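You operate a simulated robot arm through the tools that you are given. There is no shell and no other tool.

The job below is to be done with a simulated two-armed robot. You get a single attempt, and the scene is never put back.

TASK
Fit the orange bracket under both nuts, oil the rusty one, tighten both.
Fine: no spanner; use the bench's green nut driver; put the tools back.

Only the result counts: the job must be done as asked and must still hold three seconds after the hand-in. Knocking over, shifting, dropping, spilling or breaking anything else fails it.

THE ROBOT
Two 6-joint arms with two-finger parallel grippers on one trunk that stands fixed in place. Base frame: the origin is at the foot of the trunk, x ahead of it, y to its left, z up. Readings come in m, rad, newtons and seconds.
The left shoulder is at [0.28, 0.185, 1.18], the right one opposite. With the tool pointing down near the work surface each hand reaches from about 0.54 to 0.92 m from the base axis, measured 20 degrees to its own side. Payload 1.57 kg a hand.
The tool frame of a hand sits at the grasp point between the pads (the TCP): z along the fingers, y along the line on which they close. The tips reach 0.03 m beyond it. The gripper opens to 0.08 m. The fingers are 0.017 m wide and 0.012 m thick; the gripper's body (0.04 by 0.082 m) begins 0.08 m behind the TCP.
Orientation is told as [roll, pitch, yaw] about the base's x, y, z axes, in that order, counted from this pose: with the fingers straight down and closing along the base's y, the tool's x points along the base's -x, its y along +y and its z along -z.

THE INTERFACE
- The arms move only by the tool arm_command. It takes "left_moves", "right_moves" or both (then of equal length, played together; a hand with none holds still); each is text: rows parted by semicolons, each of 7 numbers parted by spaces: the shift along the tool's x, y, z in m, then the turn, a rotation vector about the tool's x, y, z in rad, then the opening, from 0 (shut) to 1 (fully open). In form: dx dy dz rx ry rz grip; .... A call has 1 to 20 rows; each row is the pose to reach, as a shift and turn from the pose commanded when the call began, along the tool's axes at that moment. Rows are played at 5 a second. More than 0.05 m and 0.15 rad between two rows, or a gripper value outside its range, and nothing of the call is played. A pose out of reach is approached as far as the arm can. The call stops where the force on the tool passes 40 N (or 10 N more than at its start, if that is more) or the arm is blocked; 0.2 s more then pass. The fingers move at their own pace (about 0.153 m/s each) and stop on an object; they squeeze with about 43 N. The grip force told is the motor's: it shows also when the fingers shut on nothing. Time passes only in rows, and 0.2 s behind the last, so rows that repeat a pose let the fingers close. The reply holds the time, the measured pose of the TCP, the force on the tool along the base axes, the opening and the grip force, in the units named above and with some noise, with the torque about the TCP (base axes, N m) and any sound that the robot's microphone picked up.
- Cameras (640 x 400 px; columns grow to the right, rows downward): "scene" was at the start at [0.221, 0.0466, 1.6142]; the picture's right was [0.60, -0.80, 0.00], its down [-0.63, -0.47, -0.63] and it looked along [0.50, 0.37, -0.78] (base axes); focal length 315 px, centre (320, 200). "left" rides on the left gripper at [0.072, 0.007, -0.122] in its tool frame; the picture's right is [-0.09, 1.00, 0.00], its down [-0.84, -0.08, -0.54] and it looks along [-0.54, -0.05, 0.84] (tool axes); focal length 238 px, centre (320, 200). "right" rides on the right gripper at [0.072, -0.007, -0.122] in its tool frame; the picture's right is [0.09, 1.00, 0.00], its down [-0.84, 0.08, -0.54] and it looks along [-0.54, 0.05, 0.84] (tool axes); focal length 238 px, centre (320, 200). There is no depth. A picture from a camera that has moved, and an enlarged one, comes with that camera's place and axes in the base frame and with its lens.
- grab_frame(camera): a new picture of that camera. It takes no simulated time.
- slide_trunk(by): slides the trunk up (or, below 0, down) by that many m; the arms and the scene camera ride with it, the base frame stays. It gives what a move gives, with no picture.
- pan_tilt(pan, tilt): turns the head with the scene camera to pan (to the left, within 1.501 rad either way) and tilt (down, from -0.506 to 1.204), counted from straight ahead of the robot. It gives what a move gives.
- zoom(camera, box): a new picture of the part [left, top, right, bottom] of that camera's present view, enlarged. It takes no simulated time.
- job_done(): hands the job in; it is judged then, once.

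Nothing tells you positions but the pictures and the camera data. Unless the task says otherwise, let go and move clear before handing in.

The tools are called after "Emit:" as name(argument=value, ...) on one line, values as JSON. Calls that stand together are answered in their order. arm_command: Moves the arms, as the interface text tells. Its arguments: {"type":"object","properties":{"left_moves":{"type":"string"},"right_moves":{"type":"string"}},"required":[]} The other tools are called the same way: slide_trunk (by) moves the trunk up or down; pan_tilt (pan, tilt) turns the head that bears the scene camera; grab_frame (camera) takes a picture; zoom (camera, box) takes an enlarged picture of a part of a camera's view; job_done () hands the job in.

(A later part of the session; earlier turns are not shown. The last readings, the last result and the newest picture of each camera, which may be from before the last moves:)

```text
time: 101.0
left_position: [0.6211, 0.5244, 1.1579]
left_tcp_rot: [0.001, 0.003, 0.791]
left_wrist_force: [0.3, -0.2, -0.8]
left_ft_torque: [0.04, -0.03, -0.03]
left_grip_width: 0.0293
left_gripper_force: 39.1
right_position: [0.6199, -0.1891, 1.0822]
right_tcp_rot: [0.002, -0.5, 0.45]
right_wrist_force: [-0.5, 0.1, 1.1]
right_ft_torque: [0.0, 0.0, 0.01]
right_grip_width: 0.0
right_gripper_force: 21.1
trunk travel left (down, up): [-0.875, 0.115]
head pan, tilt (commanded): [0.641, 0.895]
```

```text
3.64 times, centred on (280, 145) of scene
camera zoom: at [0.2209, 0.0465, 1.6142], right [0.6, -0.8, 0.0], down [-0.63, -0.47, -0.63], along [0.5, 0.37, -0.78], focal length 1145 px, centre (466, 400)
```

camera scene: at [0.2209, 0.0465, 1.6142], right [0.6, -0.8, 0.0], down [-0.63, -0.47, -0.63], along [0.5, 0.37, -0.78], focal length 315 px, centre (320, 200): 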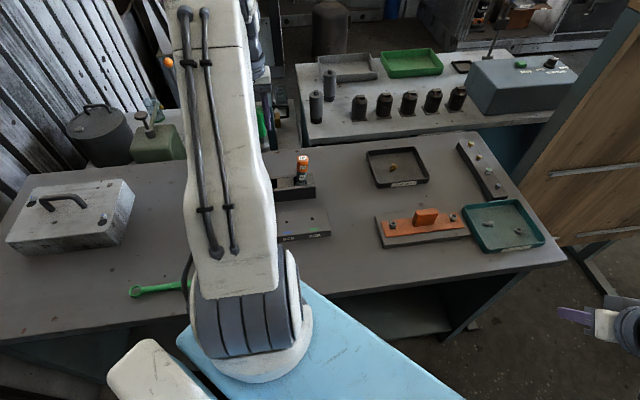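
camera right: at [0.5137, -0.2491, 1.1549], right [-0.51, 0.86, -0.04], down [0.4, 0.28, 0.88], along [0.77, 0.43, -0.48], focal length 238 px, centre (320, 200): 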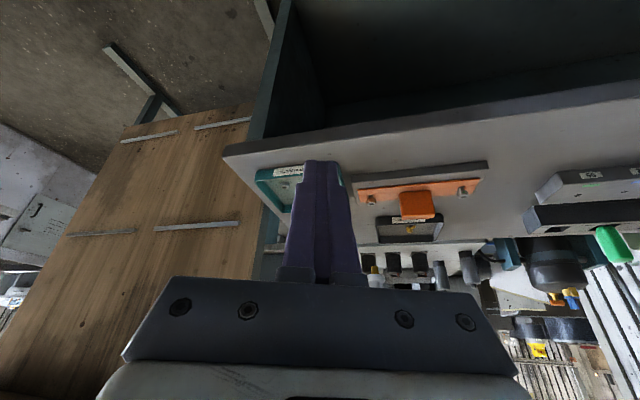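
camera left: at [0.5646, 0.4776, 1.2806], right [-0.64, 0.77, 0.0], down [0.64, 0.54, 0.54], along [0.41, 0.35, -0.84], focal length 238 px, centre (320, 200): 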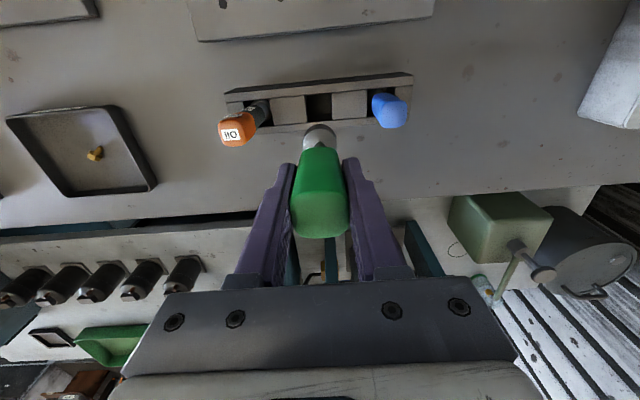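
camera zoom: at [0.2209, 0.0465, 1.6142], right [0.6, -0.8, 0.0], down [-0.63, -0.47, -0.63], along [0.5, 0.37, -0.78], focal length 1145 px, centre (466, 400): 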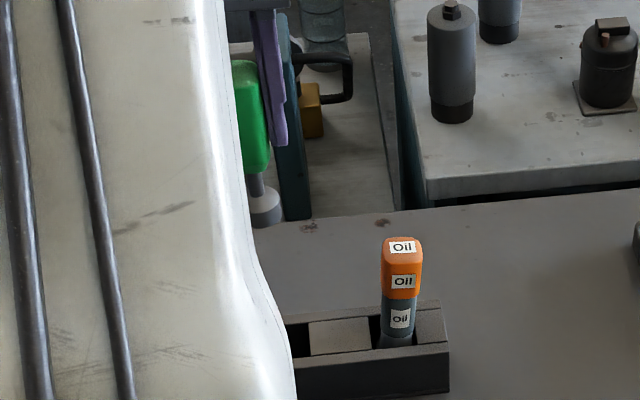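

The driver has a wide socket cup on a thin shank, about 95 mm below the TCP. I'll carry it over to the clean nut and turn the wrist towards the counter-clockwise end, to leave plenty of clockwise travel.

Emit:
arm_command(left_moves="0.0166 -0.0286 0 0 0 -0.1427 0; 0.0332 -0.0573 0 0 0 -0.2855 0; 0.0498 -0.0859 0 0 0 -0.4282 0; 0.0664 -0.1146 0 0 0 -0.5709 0; 0.083 -0.1432 0 0 0 -0.7136 0; 0.0996 -0.1719 0 0 0 -0.8564 0; 0.1162 -0.2005 0 0 0 -0.9991 0; 0.1328 -0.2292 0 0 0 -1.1418 0; 0.1494 -0.2578 0 0 0 -1.2845 0; 0.166 -0.2865 0 0 0 -1.4273 0; 0.1826 -0.3151 0 0 0 -1.57 0; 0.1826 -0.3151 0 0 0 -1.57 0")

Emit:
grab_frame(camera="left")

Emit:
grab_frame(camera="scene")

Emit:
grab_frame(camera="right")

```text
time: 103.6
left_position: [0.7161, 0.1719, 1.1583]
left_tcp_rot: [0.001, 0.0, 2.362]
left_wrist_force: [0.0, -0.1, -1.9]
left_ft_torque: [0.0, -0.02, 0.02]
left_grip_width: 0.0292
left_gripper_force: 38.8
right_position: [0.6196, -0.1894, 1.0823]
right_tcp_rot: [0.0, -0.499, 0.45]
right_wrist_force: [1.1, -0.7, -0.2]
right_ft_torque: [0.0, -0.03, -0.02]
right_grip_width: 0.0
right_gripper_force: 20.7
trunk travel left (down, up): [-0.875, 0.115]
head pan, tilt (commanded): [0.641, 0.895]
```

```text
taken
camera left: at [0.7609, 0.1173, 1.2803], right [-0.77, -0.64, 0.0], down [-0.54, 0.64, 0.54], along [-0.35, 0.41, -0.84], focal length 238 px, centre (320, 200)
```

left: 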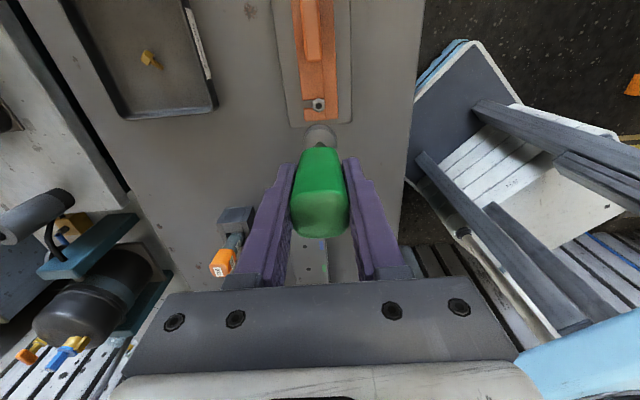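

```text
taken
camera scene: at [0.2211, 0.0463, 1.6142], right [0.6, -0.8, 0.0], down [-0.63, -0.47, -0.63], along [0.5, 0.37, -0.78], focal length 315 px, centre (320, 200)
```

scene: 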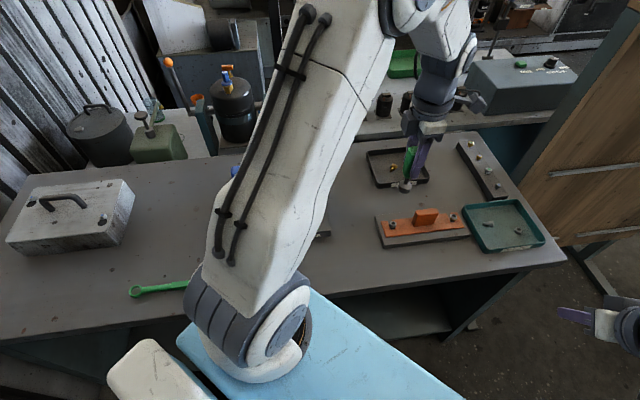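

```text
taken
camera right: at [0.5136, -0.249, 1.155], right [-0.51, 0.86, -0.04], down [0.39, 0.28, 0.88], along [0.77, 0.43, -0.48], focal length 238 px, centre (320, 200)
```

right: 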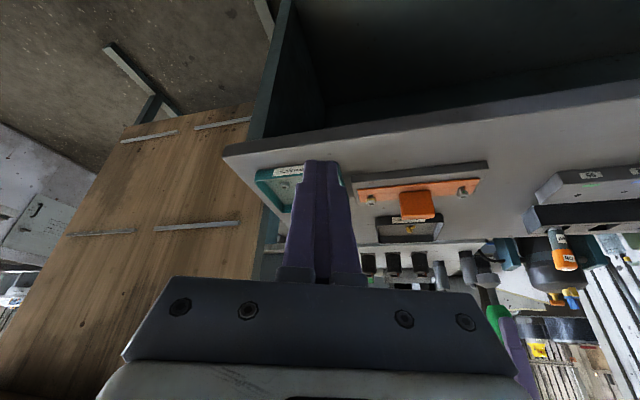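

The wrist reaches a yaw of 2.36 without trouble. I'll lower to about 4 cm above the clean nut and check alignment.

Emit:
arm_command(left_moves="0 0 0.035 0 0 0 0; 0 0 0.07 0 0 0 0; 0 0 0.1 0 0 0 0; 0 0 0.1 0 0 0 0")

Emit:
zoom(camera="left", box=[270, 70, 370, 170])

Emit:
zoom(camera="right", box=[435, 170, 505, 240])

Emit:
zoom(camera="scene", box=[370, 160, 430, 230])

```text
time: 104.6
left_position: [0.7164, 0.1737, 1.056]
left_tcp_rot: [0.0, 0.0, 2.361]
left_wrist_force: [0.3, -0.5, -0.8]
left_ft_torque: [0.02, 0.02, 0.03]
left_grip_width: 0.0298
left_gripper_force: 39.2
right_position: [0.62, -0.1892, 1.0817]
right_tcp_rot: [0.003, -0.501, 0.45]
right_wrist_force: [0.0, -0.6, 0.6]
right_ft_torque: [-0.02, -0.01, -0.01]
right_grip_width: 0.0
right_gripper_force: 21.5
trunk travel left (down, up): [-0.875, 0.115]
head pan, tilt (commanded): [0.641, 0.895]
```

```text
4.00 times, centred on (320, 120) of left
camera zoom: at [0.7615, 0.1175, 1.1798], right [-0.77, -0.64, 0.0], down [-0.54, 0.64, 0.54], along [-0.35, 0.42, -0.84], focal length 953 px, centre (320, 520)
```

zoom: 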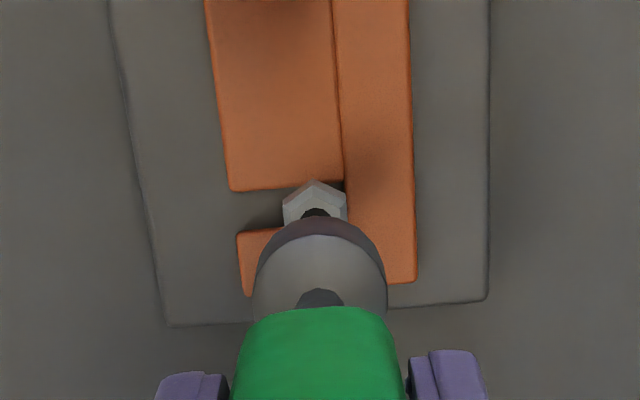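

```text
5.71 times, centred on (470, 205) of right
camera zoom: at [0.5136, -0.2488, 1.155], right [-0.51, 0.86, -0.04], down [0.4, 0.28, 0.88], along [0.77, 0.43, -0.48], focal length 1362 px, centre (-537, 171)
```

zoom: 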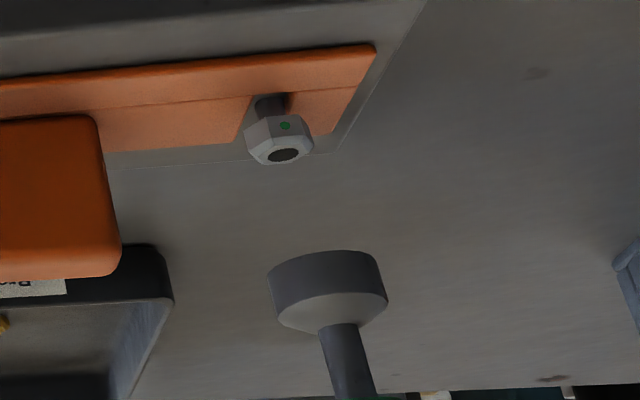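

```text
5.71 times, centred on (400, 195) of scene
camera zoom: at [0.2213, 0.0465, 1.6142], right [0.6, -0.8, 0.0], down [-0.63, -0.47, -0.63], along [0.5, 0.37, -0.78], focal length 1799 px, centre (-137, 229)
```

zoom: 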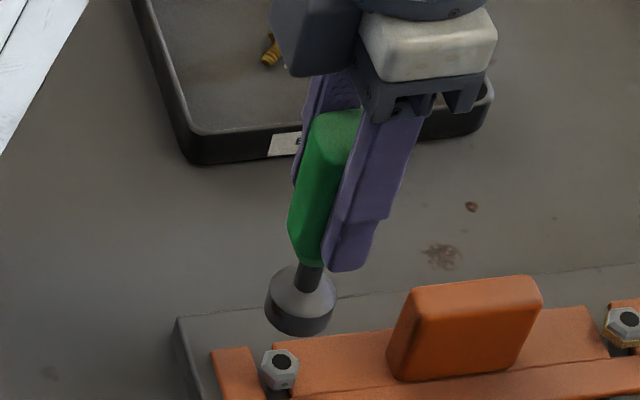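

The socket needs to move about 3.7 mm along the plate and 1.3 mm away from the robot. I'll correct and go to about 12 mm above the nut.

Emit:
arm_command(left_moves="0.0018 -0.0006 0.01 0 0 0 0; 0.0037 -0.0013 0.02 0 0 0 0; 0.0037 -0.0013 0.026 0 0 0 0; 0.0037 -0.0013 0.026 0 0 0 0")

Emit:
zoom(camera="left", box=[270, 70, 370, 170])

Emit:
zoom(camera="right", box=[440, 175, 490, 225])

Emit:
zoom(camera="scene", box=[375, 185, 415, 235])

```text
time: 105.6
left_position: [0.7207, 0.172, 1.0294]
left_tcp_rot: [0.0, 0.001, 2.36]
left_wrist_force: [0.4, -0.3, -1.0]
left_ft_torque: [0.03, 0.03, -0.02]
left_grip_width: 0.0297
left_gripper_force: 39.2
right_position: [0.6192, -0.1893, 1.083]
right_tcp_rot: [0.002, -0.501, 0.45]
right_wrist_force: [0.8, -0.7, -0.4]
right_ft_torque: [-0.02, -0.01, -0.02]
right_grip_width: 0.0
right_gripper_force: 21.1
trunk travel left (down, up): [-0.875, 0.115]
head pan, tilt (commanded): [0.641, 0.895]
```

```text
4.00 times, centred on (320, 120) of left
camera zoom: at [0.7654, 0.1155, 1.1528], right [-0.77, -0.64, 0.0], down [-0.54, 0.64, 0.54], along [-0.35, 0.42, -0.84], focal length 953 px, centre (320, 520)
```

zoom: 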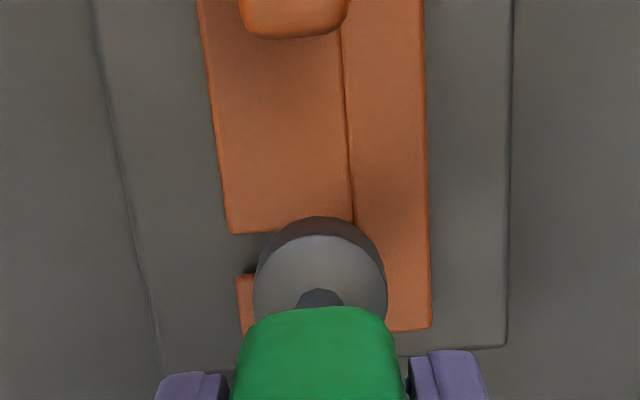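

```text
8.00 times, centred on (465, 200) of right
camera zoom: at [0.5135, -0.2489, 1.155], right [-0.51, 0.86, -0.04], down [0.39, 0.28, 0.88], along [0.77, 0.43, -0.48], focal length 1907 px, centre (-840, 200)
```

zoom: 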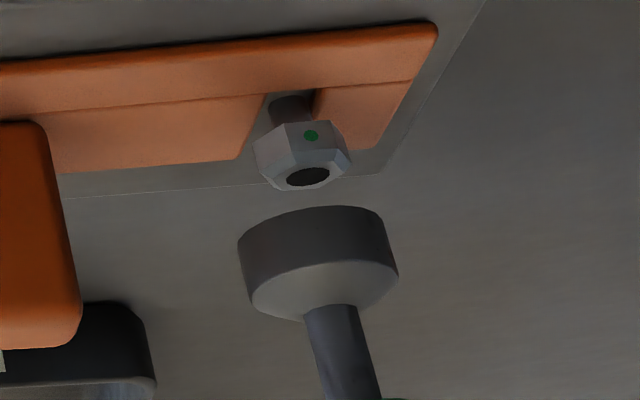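

```text
8.00 times, centred on (395, 210) of scene
camera zoom: at [0.2211, 0.0465, 1.6142], right [0.6, -0.8, 0.0], down [-0.63, -0.47, -0.63], along [0.5, 0.37, -0.78], focal length 2518 px, centre (-280, 120)
```

zoom: 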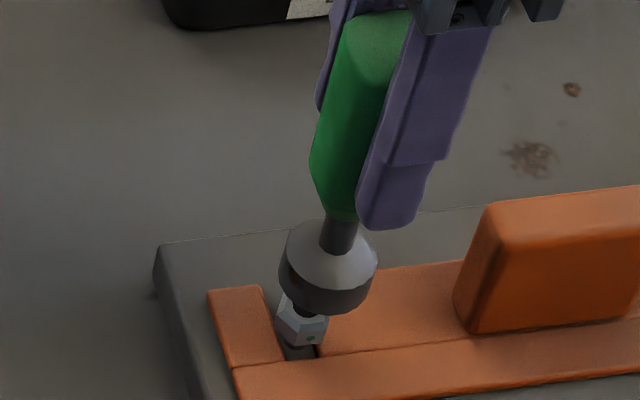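

Cross-checking the scene and right cameras, the socket is about 3.3 mm too far along and 1.5 mm too far out. I'll correct at this height and re-measure.

Emit:
arm_command(left_moves="-0.0016 0.0007 0 0 0 0 0; -0.0033 0.0015 0 0 0 0 0; -0.0033 0.0015 0 0 0 0 0")

Emit:
zoom(camera="right", box=[440, 175, 490, 225])

Emit:
zoom(camera="scene", box=[375, 185, 415, 235])

```text
time: 106.4
left_position: [0.717, 0.1727, 1.0311]
left_tcp_rot: [0.001, 0.0, 2.361]
left_wrist_force: [-0.1, -1.0, -1.6]
left_ft_torque: [0.0, -0.02, 0.03]
left_grip_width: 0.0296
left_gripper_force: 38.8
right_position: [0.6205, -0.189, 1.0837]
right_tcp_rot: [0.001, -0.498, 0.45]
right_wrist_force: [-0.5, 0.3, 0.1]
right_ft_torque: [-0.02, 0.0, 0.0]
right_grip_width: 0.0001
right_gripper_force: 21.3
trunk travel left (down, up): [-0.875, 0.115]
head pan, tilt (commanded): [0.641, 0.895]
```

```text
8.00 times, centred on (465, 200) of right
camera zoom: at [0.5135, -0.2489, 1.1551], right [-0.51, 0.86, -0.04], down [0.39, 0.28, 0.88], along [0.77, 0.43, -0.48], focal length 1907 px, centre (-840, 200)
```

zoom: 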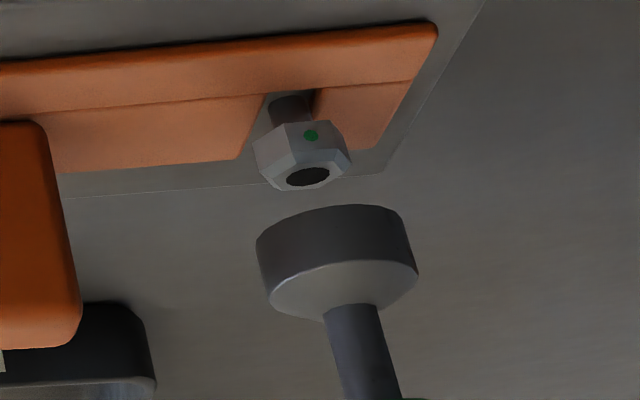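

```text
8.00 times, centred on (395, 210) of scene
camera zoom: at [0.2211, 0.0465, 1.6142], right [0.6, -0.8, 0.0], down [-0.63, -0.47, -0.63], along [0.5, 0.37, -0.78], focal length 2518 px, centre (-280, 120)
```

zoom: 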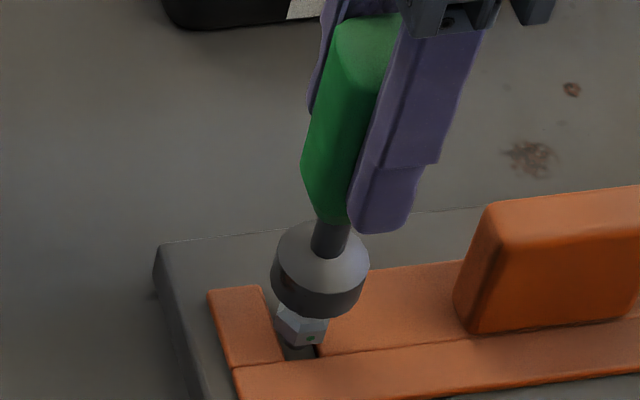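

The two cameras disagree by a few millimetres, so I'll raise the socket until the left camera sees the nut beneath it. That gives a direct sideways comparison.

Emit:
arm_command(left_moves="0 0 -0.015 0 0 0 0; 0 0 -0.028 0 0 0 0; 0 0 -0.028 0 0 0 0")

Emit:
zoom(camera="left", box=[295, 90, 345, 150])

Emit:
zoom(camera="right", box=[440, 175, 490, 225])

Emit:
zoom(camera="scene", box=[375, 185, 415, 235])

```text
time: 107.2
left_position: [0.7165, 0.1732, 1.0579]
left_tcp_rot: [0.001, 0.0, 2.361]
left_wrist_force: [0.0, -0.6, -0.3]
left_ft_torque: [0.02, -0.02, 0.04]
left_grip_width: 0.0294
left_gripper_force: 38.7
right_position: [0.6195, -0.1894, 1.0824]
right_tcp_rot: [0.002, -0.5, 0.45]
right_wrist_force: [0.2, 1.0, -0.7]
right_ft_torque: [-0.01, -0.04, 0.0]
right_grip_width: 0.0001
right_gripper_force: 21.9
trunk travel left (down, up): [-0.875, 0.115]
head pan, tilt (commanded): [0.641, 0.895]
```

```text
6.67 times, centred on (320, 120) of left
camera zoom: at [0.7625, 0.1164, 1.1802], right [-0.77, -0.64, 0.0], down [-0.54, 0.64, 0.54], along [-0.35, 0.42, -0.84], focal length 1589 px, centre (320, 733)
```

zoom: 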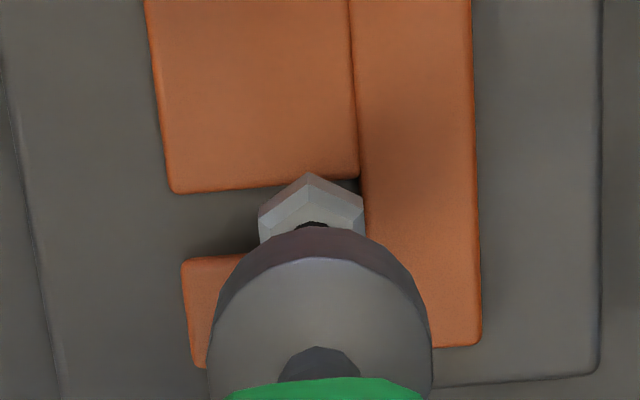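

```text
8.00 times, centred on (465, 200) of right
camera zoom: at [0.5135, -0.2489, 1.1551], right [-0.51, 0.86, -0.04], down [0.39, 0.28, 0.88], along [0.77, 0.43, -0.48], focal length 1907 px, centre (-840, 200)
```

zoom: 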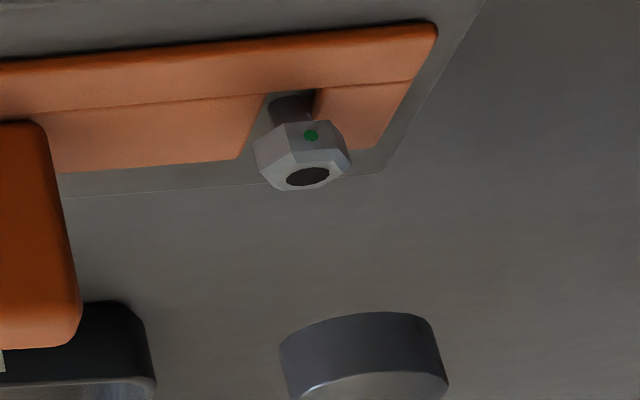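

```text
8.00 times, centred on (395, 210) of scene
camera zoom: at [0.221, 0.0465, 1.6142], right [0.6, -0.8, 0.0], down [-0.63, -0.47, -0.63], along [0.5, 0.37, -0.78], focal length 2518 px, centre (-280, 120)
```

zoom: 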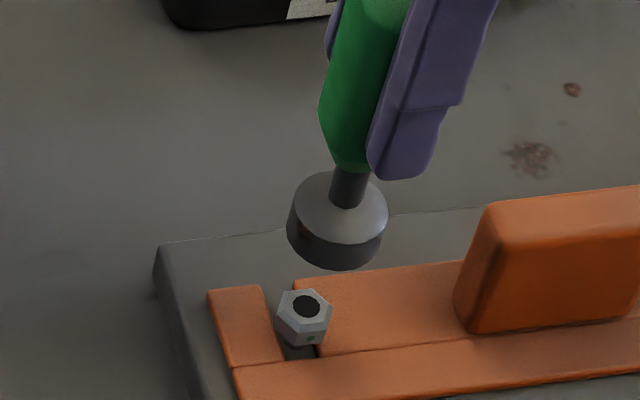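

Emit:
zoom(camera="scene", box=[383, 195, 411, 230])

Emit:
zoom(camera="right", box=[450, 180, 490, 230])

```text
11.43 times, centred on (397, 212) of scene
camera zoom: at [0.221, 0.0465, 1.6142], right [0.6, -0.8, 0.0], down [-0.63, -0.47, -0.63], along [0.5, 0.37, -0.78], focal length 3598 px, centre (-560, 57)
```

zoom: 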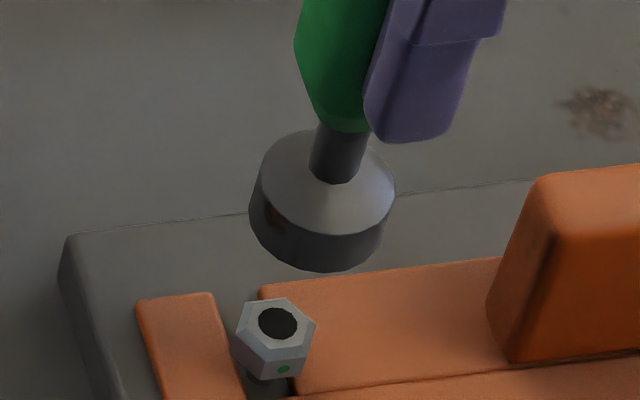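

```text
8.00 times, centred on (470, 205) of right
camera zoom: at [0.5135, -0.2489, 1.1551], right [-0.51, 0.86, -0.04], down [0.39, 0.28, 0.88], along [0.77, 0.43, -0.48], focal length 1907 px, centre (-880, 160)
```

zoom: 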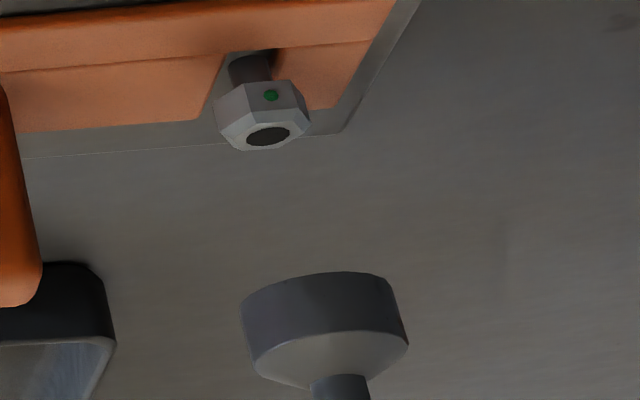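

The estimates average out to correct along the plate. I'll correct 1.2 mm sideways and lower gently until I feel contact with the nut.

Emit:
arm_command(left_moves="0 -0.0012 0.01 0 0 0 0; 0 -0.0012 0.02 0 0 0 0; 0 -0.0012 0.03 0 0 0 0; 0 -0.0012 0.034 0 0 0 0; 0 -0.0012 0.034 0 0 0 0")

Emit:
zoom(camera="scene", box=[383, 195, 411, 230])

Emit:
zoom(camera="right", box=[445, 175, 485, 225])

```text
time: 108.4
left_position: [0.7183, 0.1735, 1.0238]
left_tcp_rot: [0.0, 0.0, 2.359]
left_wrist_force: [-0.2, -0.1, -1.3]
left_ft_torque: [0.01, -0.01, -0.01]
left_grip_width: 0.0294
left_gripper_force: 38.7
right_position: [0.62, -0.1895, 1.0823]
right_tcp_rot: [0.002, -0.499, 0.452]
right_wrist_force: [-0.5, 0.1, 0.2]
right_ft_torque: [0.03, -0.01, 0.0]
right_grip_width: 0.0
right_gripper_force: 21.2
trunk travel left (down, up): [-0.875, 0.115]
head pan, tilt (commanded): [0.641, 0.895]
```

```text
11.43 times, centred on (397, 212) of scene
camera zoom: at [0.2211, 0.0465, 1.6142], right [0.6, -0.8, 0.0], down [-0.63, -0.47, -0.63], along [0.5, 0.37, -0.78], focal length 3598 px, centre (-560, 57)
```

zoom: 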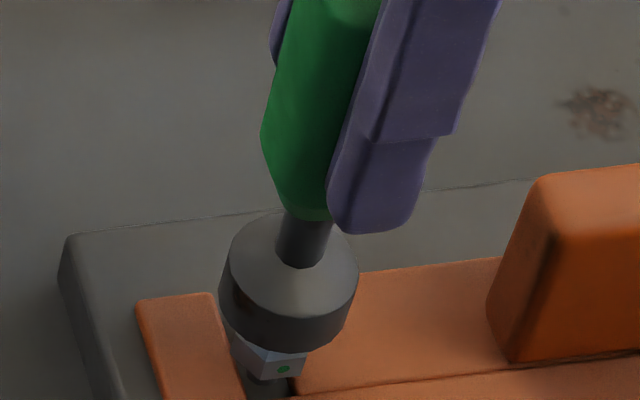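

```text
8.00 times, centred on (465, 200) of right
camera zoom: at [0.5135, -0.2489, 1.1551], right [-0.51, 0.86, -0.04], down [0.39, 0.28, 0.88], along [0.77, 0.43, -0.48], focal length 1907 px, centre (-840, 200)
```

zoom: 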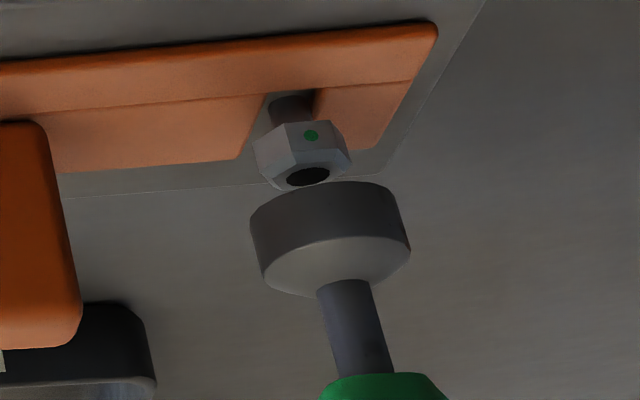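

Socket and nut look aligned within a millimetre. I'll lower further in small steps, watching the force.

Emit:
arm_command(left_moves="0 0 0.002 0 0 0 0; 0 0 0.004 0 0 0 0; 0 0 0.006 0 0 0 0; 0 0 0.008 0 0 0 0; 0 0 0.008 0 0 0 0")

Emit:
zoom(camera="right", box=[445, 175, 485, 225])

```text
time: 109.6
left_position: [0.7165, 0.173, 1.0148]
left_tcp_rot: [0.0, 0.0, 2.359]
left_wrist_force: [0.1, -1.1, -1.2]
left_ft_torque: [0.01, 0.01, -0.01]
left_grip_width: 0.0295
left_gripper_force: 39.2
right_position: [0.6209, -0.1883, 1.0825]
right_tcp_rot: [0.001, -0.498, 0.45]
right_wrist_force: [0.4, 0.4, -0.1]
right_ft_torque: [0.0, -0.02, 0.03]
right_grip_width: 0.0002
right_gripper_force: 20.8
trunk travel left (down, up): [-0.875, 0.115]
head pan, tilt (commanded): [0.641, 0.895]
```

```text
8.00 times, centred on (465, 200) of right
camera zoom: at [0.5136, -0.2488, 1.155], right [-0.51, 0.86, -0.04], down [0.39, 0.28, 0.88], along [0.77, 0.43, -0.48], focal length 1907 px, centre (-840, 200)
```

zoom: 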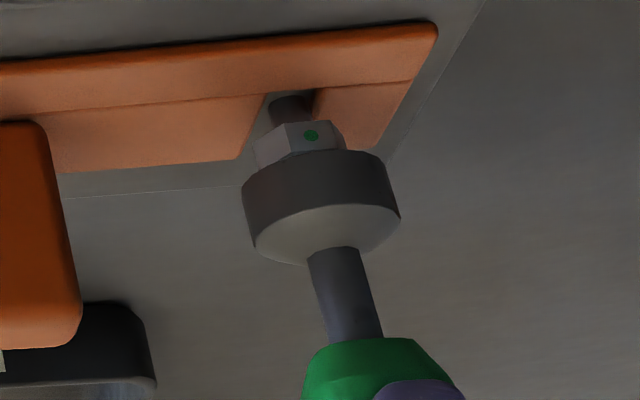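

No contact yet. I'll continue down slowly.

Emit:
arm_command(left_moves="0 0 0.001 0 0 0 0; 0 0 0.002 0 0 0 0; 0 0 0.003 0 0 0 0; 0 0 0.003 0 0 0 0")

Emit:
zoom(camera="right", box=[445, 175, 485, 225])

```text
time: 110.6
left_position: [0.7185, 0.1737, 1.0133]
left_tcp_rot: [0.0, 0.0, 2.358]
left_wrist_force: [-0.6, -0.5, -1.2]
left_ft_torque: [-0.01, 0.0, 0.02]
left_grip_width: 0.0293
left_gripper_force: 39.3
right_position: [0.6199, -0.1895, 1.0818]
right_tcp_rot: [0.002, -0.499, 0.45]
right_wrist_force: [0.2, 0.8, -0.4]
right_ft_torque: [0.02, 0.0, -0.03]
right_grip_width: 0.0
right_gripper_force: 21.3
trunk travel left (down, up): [-0.875, 0.115]
head pan, tilt (commanded): [0.641, 0.895]
```

```text
8.00 times, centred on (465, 200) of right
camera zoom: at [0.5135, -0.2488, 1.1551], right [-0.51, 0.86, -0.04], down [0.39, 0.28, 0.88], along [0.77, 0.43, -0.48], focal length 1907 px, centre (-840, 200)
```

zoom: 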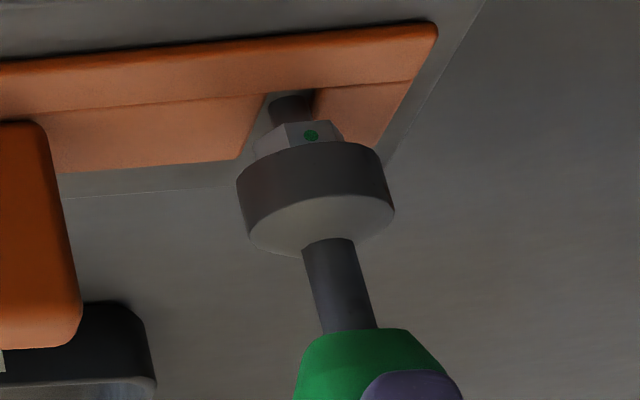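

Emit:
arm_command(left_moves="0 0 0.001 0 0 0 0; 0 0 0.002 0 0 0 0; 0 0 0.003 0 0 0 0; 0 0 0.003 0 0 0 0")

Emit:
zoom(camera="right", box=[445, 175, 485, 225])

```text
time: 111.6
left_position: [0.718, 0.174, 1.0103]
left_tcp_rot: [0.001, 0.0, 2.362]
left_wrist_force: [-0.3, 0.3, -1.4]
left_ft_torque: [-0.01, 0.03, -0.01]
left_grip_width: 0.0296
left_gripper_force: 39.6
right_position: [0.6191, -0.19, 1.0831]
right_tcp_rot: [0.001, -0.501, 0.451]
right_wrist_force: [0.2, 0.0, 0.6]
right_ft_torque: [-0.01, 0.03, 0.02]
right_grip_width: 0.0001
right_gripper_force: 21.6
trunk travel left (down, up): [-0.875, 0.115]
head pan, tilt (commanded): [0.641, 0.895]
```

```text
8.00 times, centred on (465, 200) of right
camera zoom: at [0.5135, -0.2488, 1.155], right [-0.51, 0.86, -0.04], down [0.39, 0.28, 0.88], along [0.77, 0.43, -0.48], focal length 1907 px, centre (-840, 200)
```

zoom: 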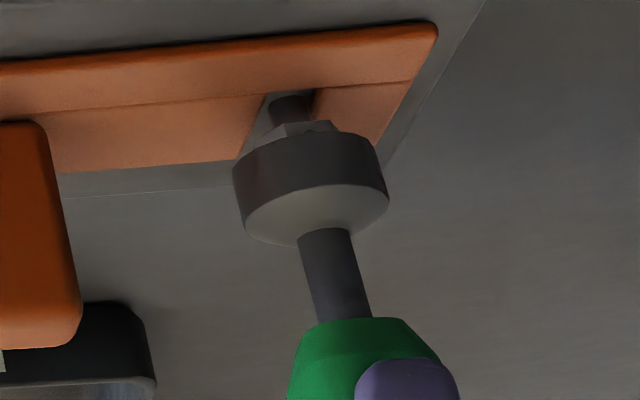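

The socket is sliding over the nut without resistance. I'll continue down until it bottoms.

Emit:
arm_command(left_moves="0 0 0.001 0 0 0 0; 0 0 0.002 0 0 0 0; 0 0 0.003 0 0 0 0; 0 0 0.004 0 0 0 0; 0 0 0.004 0 0 0 0")

Emit:
zoom(camera="right", box=[445, 175, 485, 225])

Emit:
zoom(camera="scene", box=[383, 195, 411, 230])

```text
time: 112.8
left_position: [0.7172, 0.1745, 1.006]
left_tcp_rot: [0.0, 0.001, 2.36]
left_wrist_force: [-0.1, 0.8, -0.3]
left_ft_torque: [0.0, 0.0, -0.01]
left_grip_width: 0.0296
left_gripper_force: 39.2
right_position: [0.6211, -0.1903, 1.0833]
right_tcp_rot: [0.002, -0.498, 0.45]
right_wrist_force: [0.8, -0.3, -0.1]
right_ft_torque: [0.0, 0.03, 0.03]
right_grip_width: 0.0002
right_gripper_force: 21.7
trunk travel left (down, up): [-0.875, 0.115]
head pan, tilt (commanded): [0.641, 0.895]
```

```text
8.00 times, centred on (465, 200) of right
camera zoom: at [0.5135, -0.2488, 1.155], right [-0.51, 0.86, -0.04], down [0.39, 0.28, 0.88], along [0.77, 0.43, -0.48], focal length 1907 px, centre (-840, 200)
```

zoom: 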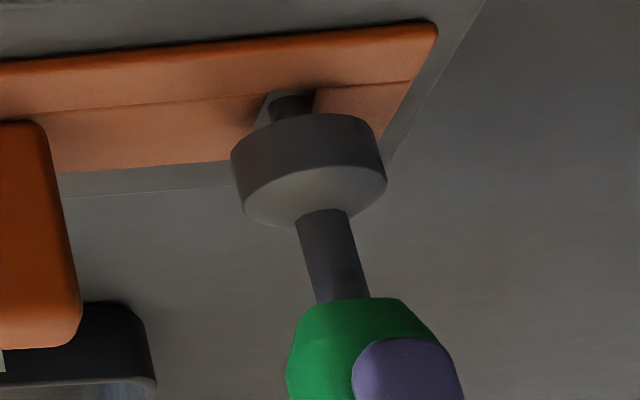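

```text
11.43 times, centred on (397, 212) of scene
camera zoom: at [0.2211, 0.0465, 1.6142], right [0.6, -0.8, 0.0], down [-0.63, -0.47, -0.63], along [0.5, 0.37, -0.78], focal length 3598 px, centre (-560, 57)
```

zoom: 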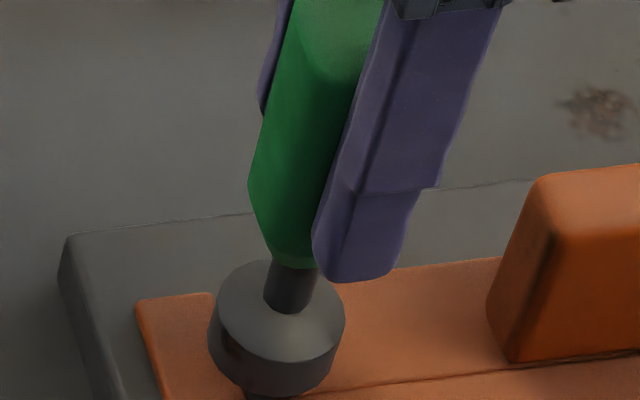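

The socket now fully covers the clean nut with no side load. I'll begin turning clockwise and watch the torque.

Emit:
arm_command(left_moves="0 0 0 0 0 0.1 0; 0 0 0 0 0 0.2 0; 0 0 0 0 0 0.3 0; 0 0 0 0 0 0.4 0; 0 0 0 0 0 0.5 0; 0 0 0 0 0 0.6 0; 0 0 0 0 0 0.6 0")

Emit:
zoom(camera="right", box=[445, 175, 485, 225])

```text
time: 114.4
left_position: [0.7186, 0.1738, 1.0064]
left_tcp_rot: [0.001, -0.001, 1.757]
left_wrist_force: [-0.5, 0.6, -1.2]
left_ft_torque: [0.02, -0.01, 0.06]
left_grip_width: 0.0296
left_gripper_force: 38.9
right_position: [0.6195, -0.1893, 1.0822]
right_tcp_rot: [0.002, -0.499, 0.451]
right_wrist_force: [0.9, 0.3, -0.3]
right_ft_torque: [0.01, -0.01, 0.03]
right_grip_width: 0.0
right_gripper_force: 21.3
trunk travel left (down, up): [-0.875, 0.115]
head pan, tilt (commanded): [0.641, 0.895]
```

```text
8.00 times, centred on (465, 200) of right
camera zoom: at [0.5135, -0.2489, 1.155], right [-0.51, 0.86, -0.04], down [0.39, 0.28, 0.88], along [0.77, 0.43, -0.48], focal length 1907 px, centre (-840, 200)
```

zoom: 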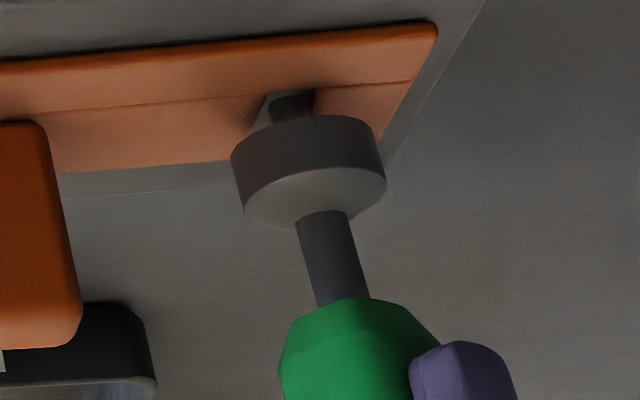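

The torque is still very small. I'll keep turning clockwise.

Emit:
arm_command(left_moves="0 0 0 0 0 0.14 0; 0 0 0 0 0 0.28 0; 0 0 0 0 0 0.42 0; 0 0 0 0 0 0.56 0; 0 0 0 0 0 0.7 0; 0 0 0 0 0 0.84 0; 0 0 0 0 0 0.98 0; 0 0 0 0 0 1.12 0; 0 0 0 0 0 1.26 0; 0 0 0 0 0 1.4 0; 0 0 0 0 0 1.4 0")

Emit:
zoom(camera="right", box=[445, 175, 485, 225])

Emit:
grab_frame(camera="scene")

```text
time: 116.8
left_position: [0.7178, 0.1744, 1.0062]
left_tcp_rot: [0.001, 0.0, 0.359]
left_wrist_force: [1.1, -0.2, -0.8]
left_ft_torque: [-0.01, 0.01, 0.02]
left_grip_width: 0.0298
left_gripper_force: 38.9
right_position: [0.6202, -0.189, 1.0829]
right_tcp_rot: [0.002, -0.499, 0.449]
right_wrist_force: [0.5, -0.3, 0.1]
right_ft_torque: [-0.04, -0.03, -0.02]
right_grip_width: 0.0
right_gripper_force: 21.3
trunk travel left (down, up): [-0.875, 0.115]
head pan, tilt (commanded): [0.641, 0.895]
```

```text
8.00 times, centred on (465, 200) of right
camera zoom: at [0.5135, -0.2489, 1.1551], right [-0.51, 0.86, -0.04], down [0.39, 0.28, 0.88], along [0.77, 0.43, -0.48], focal length 1907 px, centre (-840, 200)
```

zoom: 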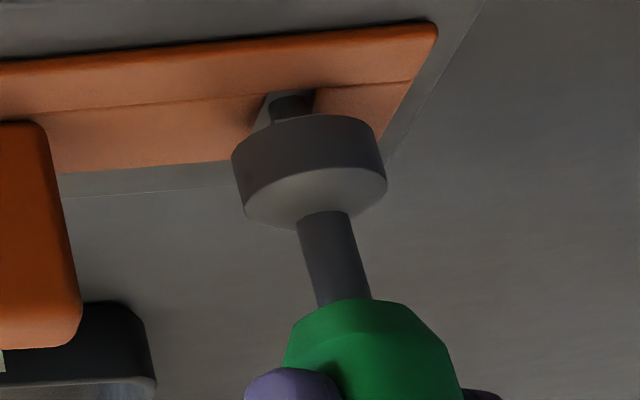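

```text
taken
camera scene: at [0.2211, 0.0465, 1.6142], right [0.6, -0.8, 0.0], down [-0.63, -0.47, -0.63], along [0.5, 0.37, -0.78], focal length 315 px, centre (320, 200)
```

scene: 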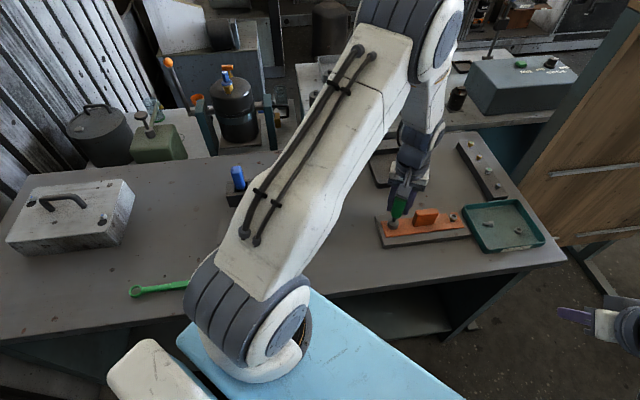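

Emit:
arm_command(left_moves="0 0 0 0 0 0.14 0; 0 0 0 0 0 0.28 0; 0 0 0 0 0 0.42 0; 0 0 0 0 0 0.56 0; 0 0 0 0 0 0.7 0; 0 0 0 0 0 0.84 0; 0 0 0 0 0 0.98 0; 0 0 0 0 0 1.12 0; 0 0 0 0 0 1.26 0; 0 0 0 0 0 1.4 0; 0 0 0 0 0 1.4 0")

Emit:
arm_command(left_moves="0 0 -0.01 0 0 0 0; 0 0 -0.02 0 0 0 0; 0 0 -0.035 0 0 0 0; 0 0 -0.05 0 0 0 0; 0 0 -0.05 0 0 0 0")

Emit:
zoom(camera="right", box=[445, 175, 485, 225])

Emit:
zoom(camera="scene", box=[383, 205, 411, 235])

```text
time: 119.2
left_position: [0.7174, 0.173, 1.0054]
left_tcp_rot: [0.0, 0.001, -1.042]
left_wrist_force: [-0.4, -0.3, -0.9]
left_ft_torque: [0.02, -0.03, 0.06]
left_grip_width: 0.0296
left_gripper_force: 39.6
right_position: [0.6203, -0.1899, 1.0836]
right_tcp_rot: [0.001, -0.5, 0.451]
right_wrist_force: [-0.2, -0.1, 0.3]
right_ft_torque: [0.05, 0.01, 0.0]
right_grip_width: 0.0
right_gripper_force: 21.7
trunk travel left (down, up): [-0.875, 0.115]
head pan, tilt (commanded): [0.641, 0.895]
```

```text
time: 120.4
left_position: [0.7159, 0.175, 1.0565]
left_tcp_rot: [0.0, 0.0, -1.04]
left_wrist_force: [0.2, 0.8, -0.8]
left_ft_torque: [-0.01, -0.01, -0.01]
left_grip_width: 0.0295
left_gripper_force: 39.0
right_position: [0.6202, -0.1899, 1.0843]
right_tcp_rot: [0.002, -0.499, 0.452]
right_wrist_force: [-0.4, -0.6, 0.3]
right_ft_torque: [-0.01, 0.01, -0.03]
right_grip_width: 0.0001
right_gripper_force: 21.6
trunk travel left (down, up): [-0.875, 0.115]
head pan, tilt (commanded): [0.641, 0.895]
```

```text
8.00 times, centred on (465, 200) of right
camera zoom: at [0.5135, -0.2489, 1.1551], right [-0.51, 0.86, -0.04], down [0.39, 0.28, 0.88], along [0.77, 0.43, -0.48], focal length 1907 px, centre (-840, 200)
```

zoom: 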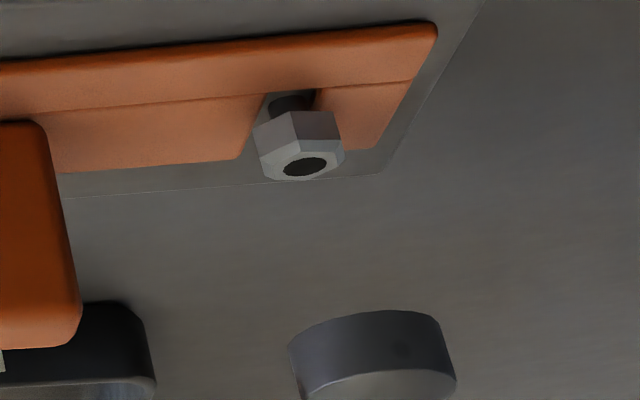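

```text
13.33 times, centred on (397, 220) of scene
camera zoom: at [0.221, 0.0465, 1.6142], right [0.6, -0.8, 0.0], down [-0.63, -0.47, -0.63], along [0.5, 0.37, -0.78], focal length 4198 px, centre (-707, -67)
```

zoom: 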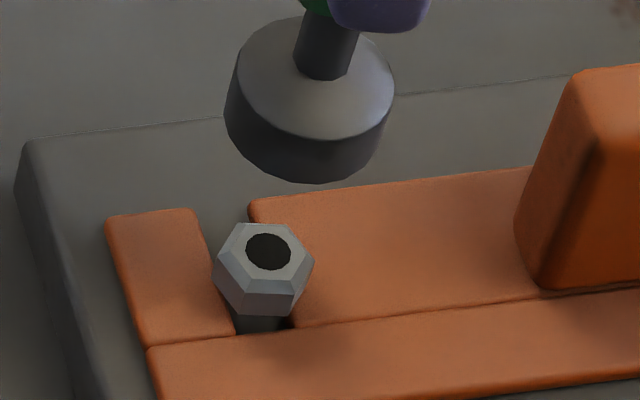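

The nut turned with the driver and moved down about 3 mm in half a turn, so the thread is coarse. Roughly another half turn remains. I'll rotate the hand back in the air by exactly half a turn, so the hex lines up again.

Emit:
arm_command(left_moves="0 0 0 0 0 -0.1428 0; 0 0 0 0 0 -0.2856 0; 0 0 0 0 0 -0.4284 0; 0 0 0 0 0 -0.5712 0; 0 0 0 0 0 -0.714 0; 0 0 0 0 0 -0.8568 0; 0 0 0 0 0 -0.9996 0; 0 0 0 0 0 -1.1424 0; 0 0 0 0 0 -1.2852 0; 0 0 0 0 0 -1.428 0; 0 0 0 0 0 -1.5708 0; 0 0 0 0 0 -1.5708 0")

Emit:
arm_command(left_moves="0 0 0 0 0 -0.1428 0; 0 0 0 0 0 -0.2856 0; 0 0 0 0 0 -0.4284 0; 0 0 0 0 0 -0.5712 0; 0 0 0 0 0 -0.714 0; 0 0 0 0 0 -0.8568 0; 0 0 0 0 0 -0.9996 0; 0 0 0 0 0 -1.1424 0; 0 0 0 0 0 -1.2852 0; 0 0 0 0 0 -1.428 0; 0 0 0 0 0 -1.5708 0; 0 0 0 0 0 -1.5708 0; 0 0 0 0 0 -1.5708 0")

Emit:
zoom(camera="left", box=[295, 90, 345, 150])

Emit:
zoom(camera="right", box=[450, 180, 490, 230])

Emit:
zoom(camera="scene", box=[383, 195, 411, 230])

```text
time: 123.0
left_position: [0.7173, 0.1738, 1.0565]
left_tcp_rot: [0.002, 0.0, 0.531]
left_wrist_force: [0.1, -0.6, -1.5]
left_ft_torque: [-0.02, -0.02, 0.01]
left_grip_width: 0.0296
left_gripper_force: 38.8
right_position: [0.6203, -0.1895, 1.083]
right_tcp_rot: [0.002, -0.498, 0.45]
right_wrist_force: [-0.3, 0.2, 1.3]
right_ft_torque: [-0.03, 0.01, 0.0]
right_grip_width: 0.0
right_gripper_force: 21.9
trunk travel left (down, up): [-0.875, 0.115]
head pan, tilt (commanded): [0.641, 0.895]
```

```text
time: 125.8
left_position: [0.7174, 0.1748, 1.0569]
left_tcp_rot: [0.0, 0.001, 2.102]
left_wrist_force: [0.3, -0.2, -0.8]
left_ft_torque: [0.02, 0.01, -0.02]
left_grip_width: 0.0293
left_gripper_force: 38.9
right_position: [0.6199, -0.1898, 1.0832]
right_tcp_rot: [0.0, -0.5, 0.45]
right_wrist_force: [0.8, 0.0, -0.4]
right_ft_torque: [-0.01, -0.03, 0.01]
right_grip_width: 0.0001
right_gripper_force: 21.7
trunk travel left (down, up): [-0.875, 0.115]
head pan, tilt (commanded): [0.641, 0.895]
```

```text
6.67 times, centred on (320, 120) of left
camera zoom: at [0.7474, 0.1076, 1.1793], right [-0.9, -0.43, 0.0], down [-0.36, 0.76, 0.54], along [-0.23, 0.49, -0.84], focal length 1589 px, centre (320, 733)
```

zoom: 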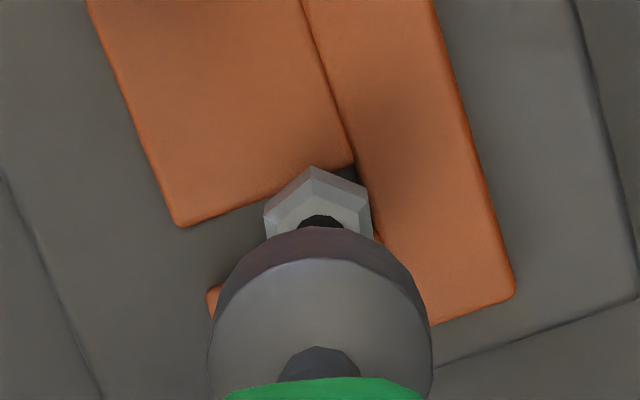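

```text
8.00 times, centred on (470, 205) of right
camera zoom: at [0.5135, -0.2489, 1.1551], right [-0.51, 0.86, -0.04], down [0.39, 0.28, 0.88], along [0.77, 0.43, -0.48], focal length 1907 px, centre (-880, 160)
```

zoom: 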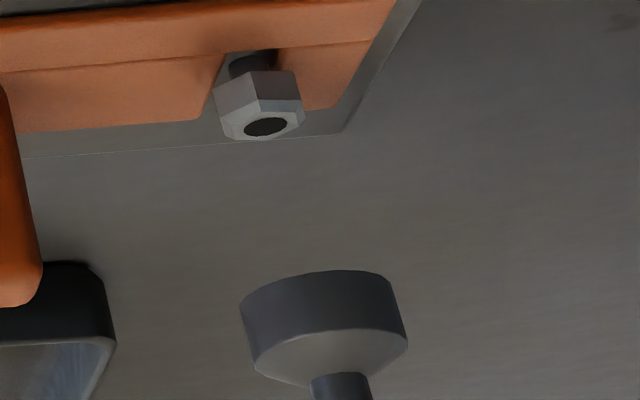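

```text
11.43 times, centred on (397, 212) of scene
camera zoom: at [0.2211, 0.0465, 1.6142], right [0.6, -0.8, 0.0], down [-0.63, -0.47, -0.63], along [0.5, 0.37, -0.78], focal length 3598 px, centre (-560, 57)
```

zoom: 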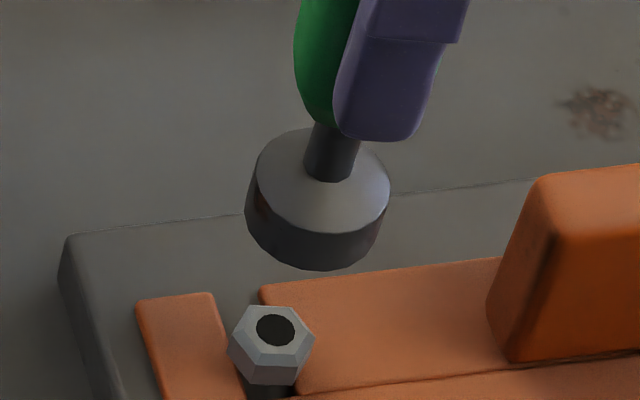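

The hex orientation and sideways position match the first engagement. I'll lower the socket over the nut again.

Emit:
arm_command(left_moves="0 0 0.015 0 0 0 0; 0 0 0.03 0 0 0 0; 0 0 0.036 0 0 0 0; 0 0 0.04 0 0 0 0; 0 0 0.044 0 0 0 0; 0 0 0.048 0 0 0 0; 0 0 0.0525 0 0 0 0; 0 0 0.0525 0 0 0 0")

Emit:
zoom(camera="right", box=[445, 175, 485, 225])

```text
time: 127.6
left_position: [0.717, 0.1743, 1.002]
left_tcp_rot: [0.0, -0.001, 2.101]
left_wrist_force: [0.3, 1.1, -0.9]
left_ft_torque: [-0.01, -0.03, 0.0]
left_grip_width: 0.0297
left_gripper_force: 39.3
right_position: [0.62, -0.1891, 1.0825]
right_tcp_rot: [0.001, -0.499, 0.451]
right_wrist_force: [0.1, 0.6, 1.0]
right_ft_torque: [0.02, -0.01, 0.02]
right_grip_width: 0.0002
right_gripper_force: 22.2
trunk travel left (down, up): [-0.875, 0.115]
head pan, tilt (commanded): [0.641, 0.895]
```

```text
8.00 times, centred on (465, 200) of right
camera zoom: at [0.5136, -0.2488, 1.155], right [-0.51, 0.86, -0.04], down [0.39, 0.28, 0.88], along [0.77, 0.43, -0.48], focal length 1907 px, centre (-840, 200)
```

zoom: 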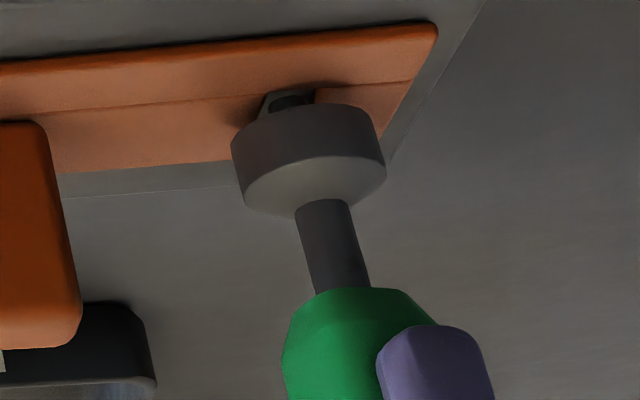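

Engaged again with no side load. I'll keep turning clockwise.

Emit:
arm_command(left_moves="0 0 0 0 0 0.13 0; 0 0 0 0 0 0.26 0; 0 0 0 0 0 0.39 0; 0 0 0 0 0 0.52 0; 0 0 0 0 0 0.65 0; 0 0 0 0 0 0.78 0; 0 0 0 0 0 0.91 0; 0 0 0 0 0 1.04 0; 0 0 0 0 0 1.17 0; 0 0 0 0 0 1.3 0; 0 0 0 0 0 1.43 0; 0 0 0 0 0 1.56 0; 0 0 0 0 0 1.69 0; 0 0 0 0 0 1.82 0; 0 0 0 0 0 1.95 0; 0 0 0 0 0 1.95 0")

Emit:
zoom(camera="right", box=[445, 175, 485, 225])

```text
time: 131.0
left_position: [0.7176, 0.1735, 1.0041]
left_tcp_rot: [0.0, -0.001, 0.15]
left_wrist_force: [-0.2, -0.3, -0.6]
left_ft_torque: [0.02, 0.02, 0.05]
left_grip_width: 0.0293
left_gripper_force: 39.7
right_position: [0.6192, -0.1899, 1.0829]
right_tcp_rot: [0.002, -0.499, 0.452]
right_wrist_force: [-0.1, 0.4, -0.1]
right_ft_torque: [0.0, 0.0, -0.02]
right_grip_width: 0.0
right_gripper_force: 21.0
trunk travel left (down, up): [-0.875, 0.115]
head pan, tilt (commanded): [0.641, 0.895]
```

```text
8.00 times, centred on (465, 200) of right
camera zoom: at [0.5135, -0.2489, 1.1551], right [-0.51, 0.86, -0.04], down [0.39, 0.28, 0.88], along [0.77, 0.43, -0.48], focal length 1907 px, centre (-840, 200)
```

zoom: 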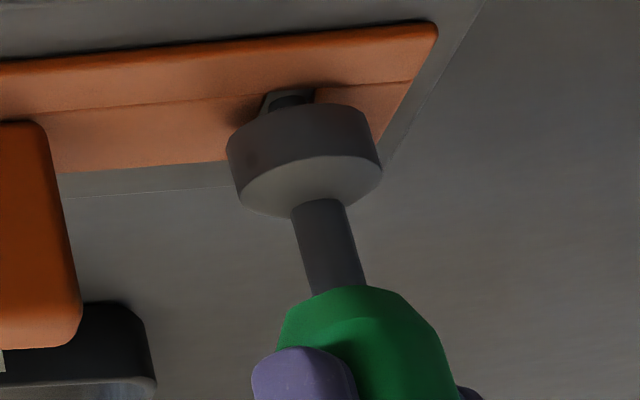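

Emit:
arm_command(left_moves="0 0 0 0 0 0.1 0; 0 0 0 0 0 0.2 0; 0 0 0 0 0 0.3 0; 0 0 0 0 0 0.4 0; 0 0 0 0 0 0.5 0; 0 0 0 0 0 0.6 0; 0 0 0 0 0 0.7 0; 0 0 0 0 0 0.8 0; 0 0 0 0 0 0.8 0")

```text
time: 133.0
left_position: [0.7185, 0.1745, 1.0043]
left_tcp_rot: [0.0, 0.0, -0.651]
left_wrist_force: [0.0, 0.3, -1.2]
left_ft_torque: [0.0, 0.0, 0.05]
left_grip_width: 0.0296
left_gripper_force: 39.3
right_position: [0.6194, -0.19, 1.0836]
right_tcp_rot: [0.001, -0.5, 0.449]
right_wrist_force: [-0.4, 0.1, 1.2]
right_ft_torque: [0.01, 0.0, -0.01]
right_grip_width: 0.0
right_gripper_force: 20.9
trunk travel left (down, up): [-0.875, 0.115]
head pan, tilt (commanded): [0.641, 0.895]
```

Emit:
arm_command(left_moves="0 0 0 0 0 0.08 0; 0 0 0 0 0 0.16 0; 0 0 0 0 0 0.24 0; 0 0 0 0 0 0.32 0; 0 0 0 0 0 0.4 0; 0 0 0 0 0 0.48 0; 0 0 0 0 0 0.56 0; 0 0 0 0 0 0.56 0")

Emit:
zoom(camera="right", box=[445, 175, 485, 225])

```text
time: 134.8
left_position: [0.7179, 0.1739, 1.0025]
left_tcp_rot: [0.001, 0.001, -1.209]
left_wrist_force: [-0.3, -0.1, -1.3]
left_ft_torque: [0.02, -0.02, 0.04]
left_grip_width: 0.0293
left_gripper_force: 39.3
right_position: [0.6199, -0.1887, 1.0833]
right_tcp_rot: [0.001, -0.5, 0.45]
right_wrist_force: [0.4, 0.1, 0.3]
right_ft_torque: [0.03, 0.04, -0.02]
right_grip_width: 0.0
right_gripper_force: 21.5
trunk travel left (down, up): [-0.875, 0.115]
head pan, tilt (commanded): [0.641, 0.895]
```

```text
8.00 times, centred on (465, 200) of right
camera zoom: at [0.5135, -0.2489, 1.155], right [-0.51, 0.86, -0.04], down [0.39, 0.28, 0.88], along [0.77, 0.43, -0.48], focal length 1907 px, centre (-840, 200)
```

zoom: 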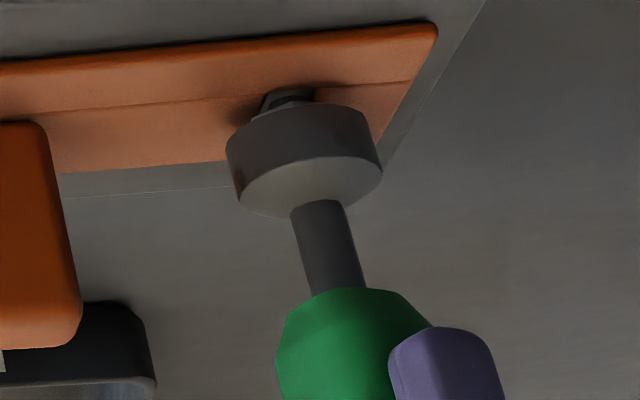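

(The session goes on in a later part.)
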